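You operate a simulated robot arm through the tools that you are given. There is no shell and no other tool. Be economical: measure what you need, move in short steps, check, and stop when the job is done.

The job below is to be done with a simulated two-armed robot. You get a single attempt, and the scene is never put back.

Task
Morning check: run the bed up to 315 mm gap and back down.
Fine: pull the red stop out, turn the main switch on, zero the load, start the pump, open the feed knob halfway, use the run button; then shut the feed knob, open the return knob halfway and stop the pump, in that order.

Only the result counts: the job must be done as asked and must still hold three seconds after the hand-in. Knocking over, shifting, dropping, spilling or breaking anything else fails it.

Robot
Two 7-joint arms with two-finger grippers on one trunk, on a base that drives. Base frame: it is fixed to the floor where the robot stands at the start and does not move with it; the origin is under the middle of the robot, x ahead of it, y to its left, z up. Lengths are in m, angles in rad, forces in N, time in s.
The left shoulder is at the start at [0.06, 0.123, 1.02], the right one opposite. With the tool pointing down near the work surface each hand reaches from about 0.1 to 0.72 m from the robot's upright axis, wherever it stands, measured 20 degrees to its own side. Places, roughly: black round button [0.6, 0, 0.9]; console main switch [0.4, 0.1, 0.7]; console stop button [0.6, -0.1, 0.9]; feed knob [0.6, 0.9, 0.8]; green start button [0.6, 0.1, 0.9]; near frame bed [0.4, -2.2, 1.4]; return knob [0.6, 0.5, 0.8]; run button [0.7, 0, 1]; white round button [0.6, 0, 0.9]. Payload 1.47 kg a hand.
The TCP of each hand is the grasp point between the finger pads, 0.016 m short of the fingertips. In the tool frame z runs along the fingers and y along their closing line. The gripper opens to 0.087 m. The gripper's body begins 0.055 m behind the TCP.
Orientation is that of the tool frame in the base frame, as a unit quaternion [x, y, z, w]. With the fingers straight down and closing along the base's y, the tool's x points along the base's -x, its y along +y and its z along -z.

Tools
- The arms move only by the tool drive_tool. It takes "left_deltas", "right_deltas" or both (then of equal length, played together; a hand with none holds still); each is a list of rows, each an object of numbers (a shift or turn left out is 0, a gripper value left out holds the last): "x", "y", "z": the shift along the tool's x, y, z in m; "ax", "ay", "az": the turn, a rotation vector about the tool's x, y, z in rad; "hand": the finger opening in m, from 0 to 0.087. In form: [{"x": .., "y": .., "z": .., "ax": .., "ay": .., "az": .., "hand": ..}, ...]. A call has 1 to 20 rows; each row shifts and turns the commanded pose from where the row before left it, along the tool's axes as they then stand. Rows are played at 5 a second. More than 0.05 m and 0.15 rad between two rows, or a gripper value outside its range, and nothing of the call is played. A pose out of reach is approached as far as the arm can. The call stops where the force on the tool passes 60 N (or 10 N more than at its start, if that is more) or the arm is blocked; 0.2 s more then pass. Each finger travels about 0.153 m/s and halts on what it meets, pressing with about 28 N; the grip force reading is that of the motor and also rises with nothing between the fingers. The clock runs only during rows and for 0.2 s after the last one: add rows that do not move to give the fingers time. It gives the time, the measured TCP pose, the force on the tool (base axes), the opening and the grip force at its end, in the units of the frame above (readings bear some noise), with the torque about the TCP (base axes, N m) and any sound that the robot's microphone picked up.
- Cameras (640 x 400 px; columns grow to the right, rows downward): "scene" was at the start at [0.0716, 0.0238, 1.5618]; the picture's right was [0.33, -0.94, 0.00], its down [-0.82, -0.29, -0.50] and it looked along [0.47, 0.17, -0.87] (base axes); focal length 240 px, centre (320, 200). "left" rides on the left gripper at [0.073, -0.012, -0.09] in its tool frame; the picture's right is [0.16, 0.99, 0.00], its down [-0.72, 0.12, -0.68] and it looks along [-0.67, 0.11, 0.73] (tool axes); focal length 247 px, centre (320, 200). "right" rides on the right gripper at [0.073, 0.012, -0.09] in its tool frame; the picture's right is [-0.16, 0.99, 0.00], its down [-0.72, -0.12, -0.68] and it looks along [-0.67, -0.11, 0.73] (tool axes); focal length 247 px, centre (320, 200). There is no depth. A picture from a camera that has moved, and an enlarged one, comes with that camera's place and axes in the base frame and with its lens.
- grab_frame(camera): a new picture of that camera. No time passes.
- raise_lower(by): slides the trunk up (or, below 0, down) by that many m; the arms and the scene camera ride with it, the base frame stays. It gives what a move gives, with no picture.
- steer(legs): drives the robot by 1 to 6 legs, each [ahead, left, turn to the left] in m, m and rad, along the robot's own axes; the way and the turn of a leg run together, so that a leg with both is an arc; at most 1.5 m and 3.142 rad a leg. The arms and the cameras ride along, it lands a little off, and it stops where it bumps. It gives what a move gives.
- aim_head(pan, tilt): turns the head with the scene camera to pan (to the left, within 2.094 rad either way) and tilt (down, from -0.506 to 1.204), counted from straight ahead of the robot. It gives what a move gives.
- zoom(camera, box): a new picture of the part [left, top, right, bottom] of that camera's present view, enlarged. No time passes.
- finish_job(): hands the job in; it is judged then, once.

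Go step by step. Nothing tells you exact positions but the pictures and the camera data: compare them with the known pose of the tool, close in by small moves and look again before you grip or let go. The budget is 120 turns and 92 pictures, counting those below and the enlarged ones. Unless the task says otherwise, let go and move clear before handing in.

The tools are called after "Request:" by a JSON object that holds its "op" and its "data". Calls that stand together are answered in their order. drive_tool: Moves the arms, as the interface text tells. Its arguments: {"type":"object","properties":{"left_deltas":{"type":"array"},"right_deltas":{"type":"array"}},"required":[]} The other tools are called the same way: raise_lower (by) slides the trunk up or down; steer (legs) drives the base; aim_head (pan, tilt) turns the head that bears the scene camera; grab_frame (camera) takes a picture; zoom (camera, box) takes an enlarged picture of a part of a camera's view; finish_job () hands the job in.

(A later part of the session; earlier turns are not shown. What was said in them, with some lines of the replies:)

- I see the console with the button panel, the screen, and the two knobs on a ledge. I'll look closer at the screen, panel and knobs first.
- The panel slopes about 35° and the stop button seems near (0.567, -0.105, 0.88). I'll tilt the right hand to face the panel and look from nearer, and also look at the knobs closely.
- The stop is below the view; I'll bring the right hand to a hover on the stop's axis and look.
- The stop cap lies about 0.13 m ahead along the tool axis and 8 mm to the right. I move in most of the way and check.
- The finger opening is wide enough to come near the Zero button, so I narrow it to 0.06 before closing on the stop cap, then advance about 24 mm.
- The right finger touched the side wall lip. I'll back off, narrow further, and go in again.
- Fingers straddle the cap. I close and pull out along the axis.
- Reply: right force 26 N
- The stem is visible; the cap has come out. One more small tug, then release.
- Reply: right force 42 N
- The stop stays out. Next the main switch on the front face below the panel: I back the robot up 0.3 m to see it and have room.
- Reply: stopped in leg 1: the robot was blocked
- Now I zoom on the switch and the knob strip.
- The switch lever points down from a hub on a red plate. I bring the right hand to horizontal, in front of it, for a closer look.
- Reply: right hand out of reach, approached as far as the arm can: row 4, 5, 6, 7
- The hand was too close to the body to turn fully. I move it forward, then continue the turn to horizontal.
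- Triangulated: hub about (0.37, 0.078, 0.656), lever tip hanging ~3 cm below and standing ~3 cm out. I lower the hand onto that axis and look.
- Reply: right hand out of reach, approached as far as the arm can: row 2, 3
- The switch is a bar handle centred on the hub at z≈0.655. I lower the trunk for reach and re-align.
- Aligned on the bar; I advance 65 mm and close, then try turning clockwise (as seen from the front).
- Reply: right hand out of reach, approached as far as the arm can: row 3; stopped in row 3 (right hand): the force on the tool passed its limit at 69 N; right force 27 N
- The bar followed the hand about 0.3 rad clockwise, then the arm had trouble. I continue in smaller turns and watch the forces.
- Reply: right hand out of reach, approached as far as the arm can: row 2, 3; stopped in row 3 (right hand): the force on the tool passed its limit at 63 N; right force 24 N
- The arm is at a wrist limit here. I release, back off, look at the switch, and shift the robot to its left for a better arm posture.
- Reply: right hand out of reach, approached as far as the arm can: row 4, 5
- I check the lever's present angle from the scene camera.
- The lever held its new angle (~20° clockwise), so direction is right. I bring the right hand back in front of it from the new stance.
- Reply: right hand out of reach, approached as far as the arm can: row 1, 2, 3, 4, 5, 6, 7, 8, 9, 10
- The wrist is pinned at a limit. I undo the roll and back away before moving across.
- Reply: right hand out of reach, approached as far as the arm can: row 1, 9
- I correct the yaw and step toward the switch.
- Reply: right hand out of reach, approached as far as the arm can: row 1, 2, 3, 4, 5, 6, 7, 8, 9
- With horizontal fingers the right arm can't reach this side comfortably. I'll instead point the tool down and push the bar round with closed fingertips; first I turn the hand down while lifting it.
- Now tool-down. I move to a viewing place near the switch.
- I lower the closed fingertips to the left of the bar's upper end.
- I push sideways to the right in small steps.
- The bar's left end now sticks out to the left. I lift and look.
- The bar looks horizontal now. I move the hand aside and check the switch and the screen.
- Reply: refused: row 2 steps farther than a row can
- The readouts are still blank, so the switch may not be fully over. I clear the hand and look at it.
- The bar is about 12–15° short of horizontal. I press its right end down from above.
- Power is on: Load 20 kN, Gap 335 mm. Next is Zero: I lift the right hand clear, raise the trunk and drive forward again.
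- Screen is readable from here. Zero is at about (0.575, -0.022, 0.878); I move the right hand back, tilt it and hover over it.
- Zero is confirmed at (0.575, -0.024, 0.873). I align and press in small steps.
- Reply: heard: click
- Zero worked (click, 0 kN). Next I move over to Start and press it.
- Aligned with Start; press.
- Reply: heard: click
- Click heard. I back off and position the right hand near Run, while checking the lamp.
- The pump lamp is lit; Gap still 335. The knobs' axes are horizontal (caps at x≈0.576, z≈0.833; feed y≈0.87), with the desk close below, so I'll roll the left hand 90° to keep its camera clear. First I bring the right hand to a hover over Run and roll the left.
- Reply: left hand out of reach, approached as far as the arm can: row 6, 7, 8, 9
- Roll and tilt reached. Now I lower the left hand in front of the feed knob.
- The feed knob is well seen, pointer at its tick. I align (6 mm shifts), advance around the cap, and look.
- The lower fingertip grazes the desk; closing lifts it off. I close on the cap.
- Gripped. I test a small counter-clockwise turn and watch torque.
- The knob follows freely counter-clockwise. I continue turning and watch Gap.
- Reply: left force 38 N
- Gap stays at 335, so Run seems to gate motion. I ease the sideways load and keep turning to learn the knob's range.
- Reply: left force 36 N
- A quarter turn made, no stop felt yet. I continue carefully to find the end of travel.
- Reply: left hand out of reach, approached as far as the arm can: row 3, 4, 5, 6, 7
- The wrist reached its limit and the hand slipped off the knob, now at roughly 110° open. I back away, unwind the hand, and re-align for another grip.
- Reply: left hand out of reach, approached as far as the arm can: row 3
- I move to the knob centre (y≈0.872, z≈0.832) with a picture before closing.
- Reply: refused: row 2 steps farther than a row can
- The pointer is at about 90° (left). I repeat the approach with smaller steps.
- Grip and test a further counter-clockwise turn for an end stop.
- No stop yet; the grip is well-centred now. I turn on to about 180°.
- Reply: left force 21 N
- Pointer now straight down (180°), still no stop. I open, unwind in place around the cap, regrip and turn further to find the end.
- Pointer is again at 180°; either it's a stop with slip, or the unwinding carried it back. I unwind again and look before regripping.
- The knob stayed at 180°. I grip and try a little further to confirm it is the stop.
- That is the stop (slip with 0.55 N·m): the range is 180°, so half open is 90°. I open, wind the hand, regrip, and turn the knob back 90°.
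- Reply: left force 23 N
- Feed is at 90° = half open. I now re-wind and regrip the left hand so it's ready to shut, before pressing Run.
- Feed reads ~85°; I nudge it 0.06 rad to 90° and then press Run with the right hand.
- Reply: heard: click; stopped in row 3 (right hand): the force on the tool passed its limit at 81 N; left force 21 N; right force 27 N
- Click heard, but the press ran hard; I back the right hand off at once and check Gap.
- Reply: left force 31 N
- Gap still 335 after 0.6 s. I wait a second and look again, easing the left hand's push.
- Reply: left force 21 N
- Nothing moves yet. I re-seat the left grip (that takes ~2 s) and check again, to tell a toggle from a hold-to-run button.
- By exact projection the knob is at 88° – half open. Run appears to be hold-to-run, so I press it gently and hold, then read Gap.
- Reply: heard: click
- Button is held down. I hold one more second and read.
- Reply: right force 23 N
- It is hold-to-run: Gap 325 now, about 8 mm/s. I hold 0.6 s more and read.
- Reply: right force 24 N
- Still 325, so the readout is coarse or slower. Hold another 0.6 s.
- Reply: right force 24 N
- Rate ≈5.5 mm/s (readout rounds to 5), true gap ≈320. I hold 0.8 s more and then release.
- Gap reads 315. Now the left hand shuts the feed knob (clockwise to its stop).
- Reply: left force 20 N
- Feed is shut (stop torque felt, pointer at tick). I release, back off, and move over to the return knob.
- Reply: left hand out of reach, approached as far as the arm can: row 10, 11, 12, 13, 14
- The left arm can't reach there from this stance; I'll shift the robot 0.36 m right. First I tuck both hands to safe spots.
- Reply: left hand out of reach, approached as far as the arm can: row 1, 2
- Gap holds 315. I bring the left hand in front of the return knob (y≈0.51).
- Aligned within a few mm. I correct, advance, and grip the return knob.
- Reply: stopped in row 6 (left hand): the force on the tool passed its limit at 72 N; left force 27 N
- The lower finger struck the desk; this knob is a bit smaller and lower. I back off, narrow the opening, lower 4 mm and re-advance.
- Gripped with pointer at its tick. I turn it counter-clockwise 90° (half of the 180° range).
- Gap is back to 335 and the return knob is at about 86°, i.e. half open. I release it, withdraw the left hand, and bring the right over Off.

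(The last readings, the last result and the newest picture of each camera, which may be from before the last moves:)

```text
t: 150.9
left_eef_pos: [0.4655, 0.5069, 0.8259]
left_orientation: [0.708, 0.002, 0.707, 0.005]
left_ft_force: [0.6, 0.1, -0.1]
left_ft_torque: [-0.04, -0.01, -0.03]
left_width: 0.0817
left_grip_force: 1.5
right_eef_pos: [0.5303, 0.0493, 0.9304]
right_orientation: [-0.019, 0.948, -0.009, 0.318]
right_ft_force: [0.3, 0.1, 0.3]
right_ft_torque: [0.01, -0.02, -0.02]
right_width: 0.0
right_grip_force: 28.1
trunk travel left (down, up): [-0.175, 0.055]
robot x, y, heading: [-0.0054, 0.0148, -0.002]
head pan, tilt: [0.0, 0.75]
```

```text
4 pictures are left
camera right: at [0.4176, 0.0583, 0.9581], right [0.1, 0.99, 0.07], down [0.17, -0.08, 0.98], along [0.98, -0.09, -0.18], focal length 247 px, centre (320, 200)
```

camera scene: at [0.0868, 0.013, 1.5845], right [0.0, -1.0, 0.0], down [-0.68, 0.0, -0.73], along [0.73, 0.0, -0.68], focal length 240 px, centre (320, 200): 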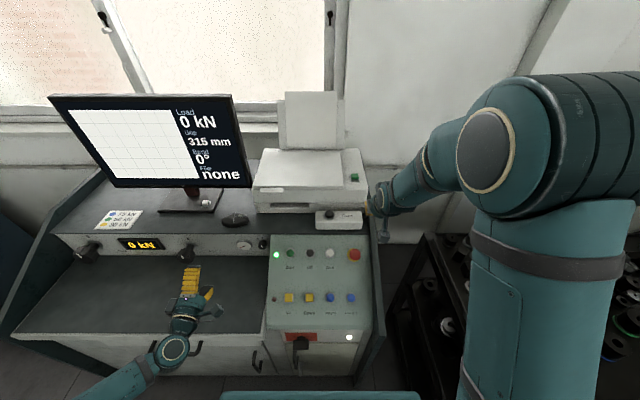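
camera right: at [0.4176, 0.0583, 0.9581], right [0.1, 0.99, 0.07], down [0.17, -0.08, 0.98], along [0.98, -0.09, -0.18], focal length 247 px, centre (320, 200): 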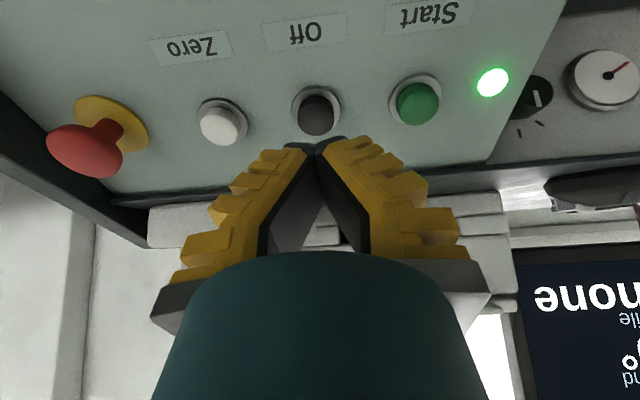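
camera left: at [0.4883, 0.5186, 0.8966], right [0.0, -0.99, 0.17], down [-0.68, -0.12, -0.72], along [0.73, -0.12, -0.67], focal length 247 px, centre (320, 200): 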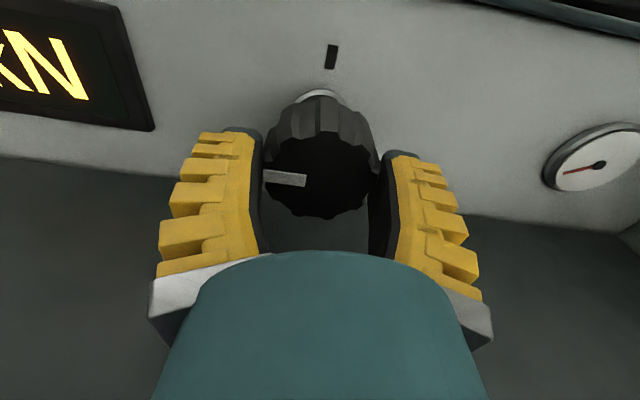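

Aligned with Off; I press it in small steps and back off.

Request:
{"op": "drive_tool", "data": {"right_deltas": [{"z": 0.045}, {"z": 0.01}, {"z": 0.005}, {"z": 0.004}, {}]}}

Request:
{"op": "drive_tool", "data": {"right_deltas": [{"z": -0.04}, {"z": -0.045}, {"z": -0.045}, {}]}}

Request:
{"op": "grab_frame", "data": {"camera": "scene"}}

```text
t: 152.1
left_eef_pos: [0.4672, 0.5071, 0.8258]
left_orientation: [0.708, 0.002, 0.707, 0.006]
left_ft_force: [0.2, 0.4, -0.4]
left_ft_torque: [0.03, 0.0, 0.0]
left_width: 0.0816
left_grip_force: 0.9
right_eef_pos: [0.5695, 0.05, 0.8806]
right_orientation: [-0.018, 0.948, -0.009, 0.318]
right_ft_force: [-4.2, 1.0, 2.4]
right_ft_torque: [0.0, 0.06, -0.03]
right_width: 0.0002
right_grip_force: 27.7
trunk travel left (down, up): [-0.175, 0.055]
robot x, y, heading: [-0.0061, 0.0129, 0.002]
head pan, tilt: [0.0, 0.75]
heard: click
```

```text
t: 153.1
left_eef_pos: [0.4683, 0.5085, 0.8255]
left_orientation: [0.708, 0.003, 0.706, 0.004]
left_ft_force: [0.6, 0.3, -0.5]
left_ft_torque: [-0.02, 0.01, -0.01]
left_width: 0.0817
left_grip_force: 1.7
right_eef_pos: [0.4922, 0.0506, 0.9817]
right_orientation: [-0.017, 0.948, -0.01, 0.318]
right_ft_force: [0.4, 0.3, 0.1]
right_ft_torque: [0.01, 0.02, -0.03]
right_width: 0.0
right_grip_force: 28.5
trunk travel left (down, up): [-0.175, 0.055]
robot x, y, heading: [-0.0039, 0.0138, 0.0]
head pan, tilt: [0.0, 0.75]
```

```text
3 pictures are left
camera scene: at [0.0876, 0.0135, 1.5844], right [0.0, -1.0, 0.0], down [-0.68, 0.0, -0.73], along [0.73, 0.0, -0.68], focal length 240 px, centre (320, 200)
```

scene: 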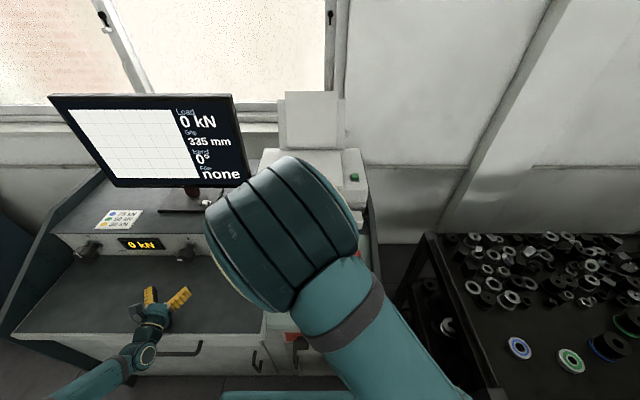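

The Off click was heard. I check the pump lamp with the right hand's camera before handing in.

Request:
{"op": "grab_frame", "data": {"camera": "right"}}

Request:
{"op": "zoom", "data": {"camera": "scene", "box": [50, 90, 250, 280]}}

```text
2 pictures are left
camera right: at [0.3806, 0.0592, 1.0095], right [0.1, 0.99, 0.07], down [0.17, -0.08, 0.98], along [0.98, -0.09, -0.18], focal length 247 px, centre (320, 200)
```

right: 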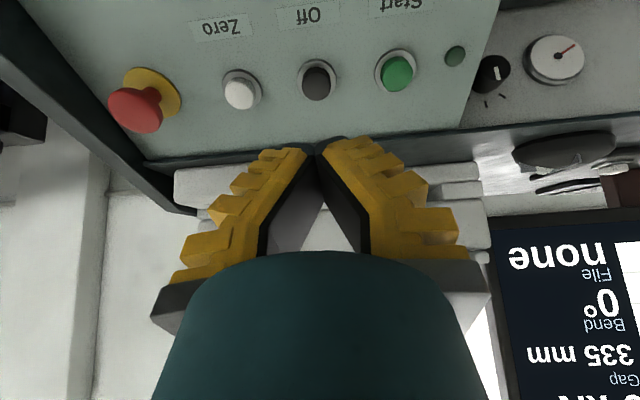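

```text
2.11 times, centred on (150, 185) of scene
camera zoom: at [0.0876, 0.0135, 1.5844], right [0.0, -1.0, 0.0], down [-0.68, 0.0, -0.73], along [0.73, 0.0, -0.68], focal length 506 px, centre (678, 232)
```

zoom: 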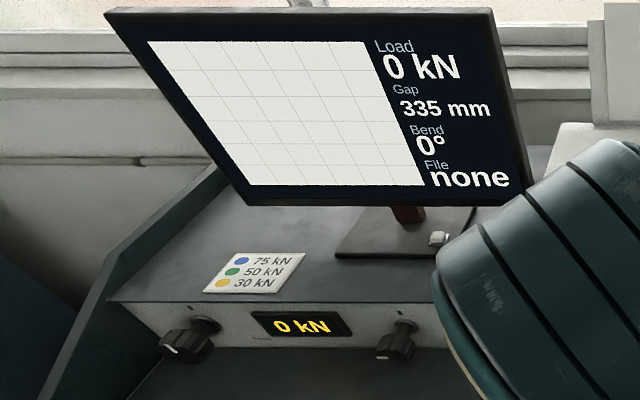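

The pump lamp is off, the gap reads 335 mm, feed is shut and return is half open. Both hands are clear, so I'm handing in.

Request:
{"op": "finish_job", "data": {}}

```text
The job is handed in.
```

The bed ran up to a 315 mm gap and came back down to 335 mm, and every step was done in your order. Feed is now shut, return is half open and the pump is off.

- **Gap reading:** the screen rounds to 5 mm, so 315 mm is good to about ±2.5 mm.
- **Feed knob:** I turned it to its 180° end stop to find the range before setting it to half. The bed did not move while I did that.
- **Return knob:** I set it to about 86°, assuming the same 180° range, without testing its own stop.
- **Run button:** it only works while held. My first short press was hard, about 80 N, and moved nothing. I then held it until the gap read 315 mm.
- **Contacts:** the fingers touched the panel's side wall once and the desk twice while closing in on the stop and the knobs. The base also reported being blocked at the end of its first move backwards. I saw nothing shifted in the pictures, but I never looked behind the robot.
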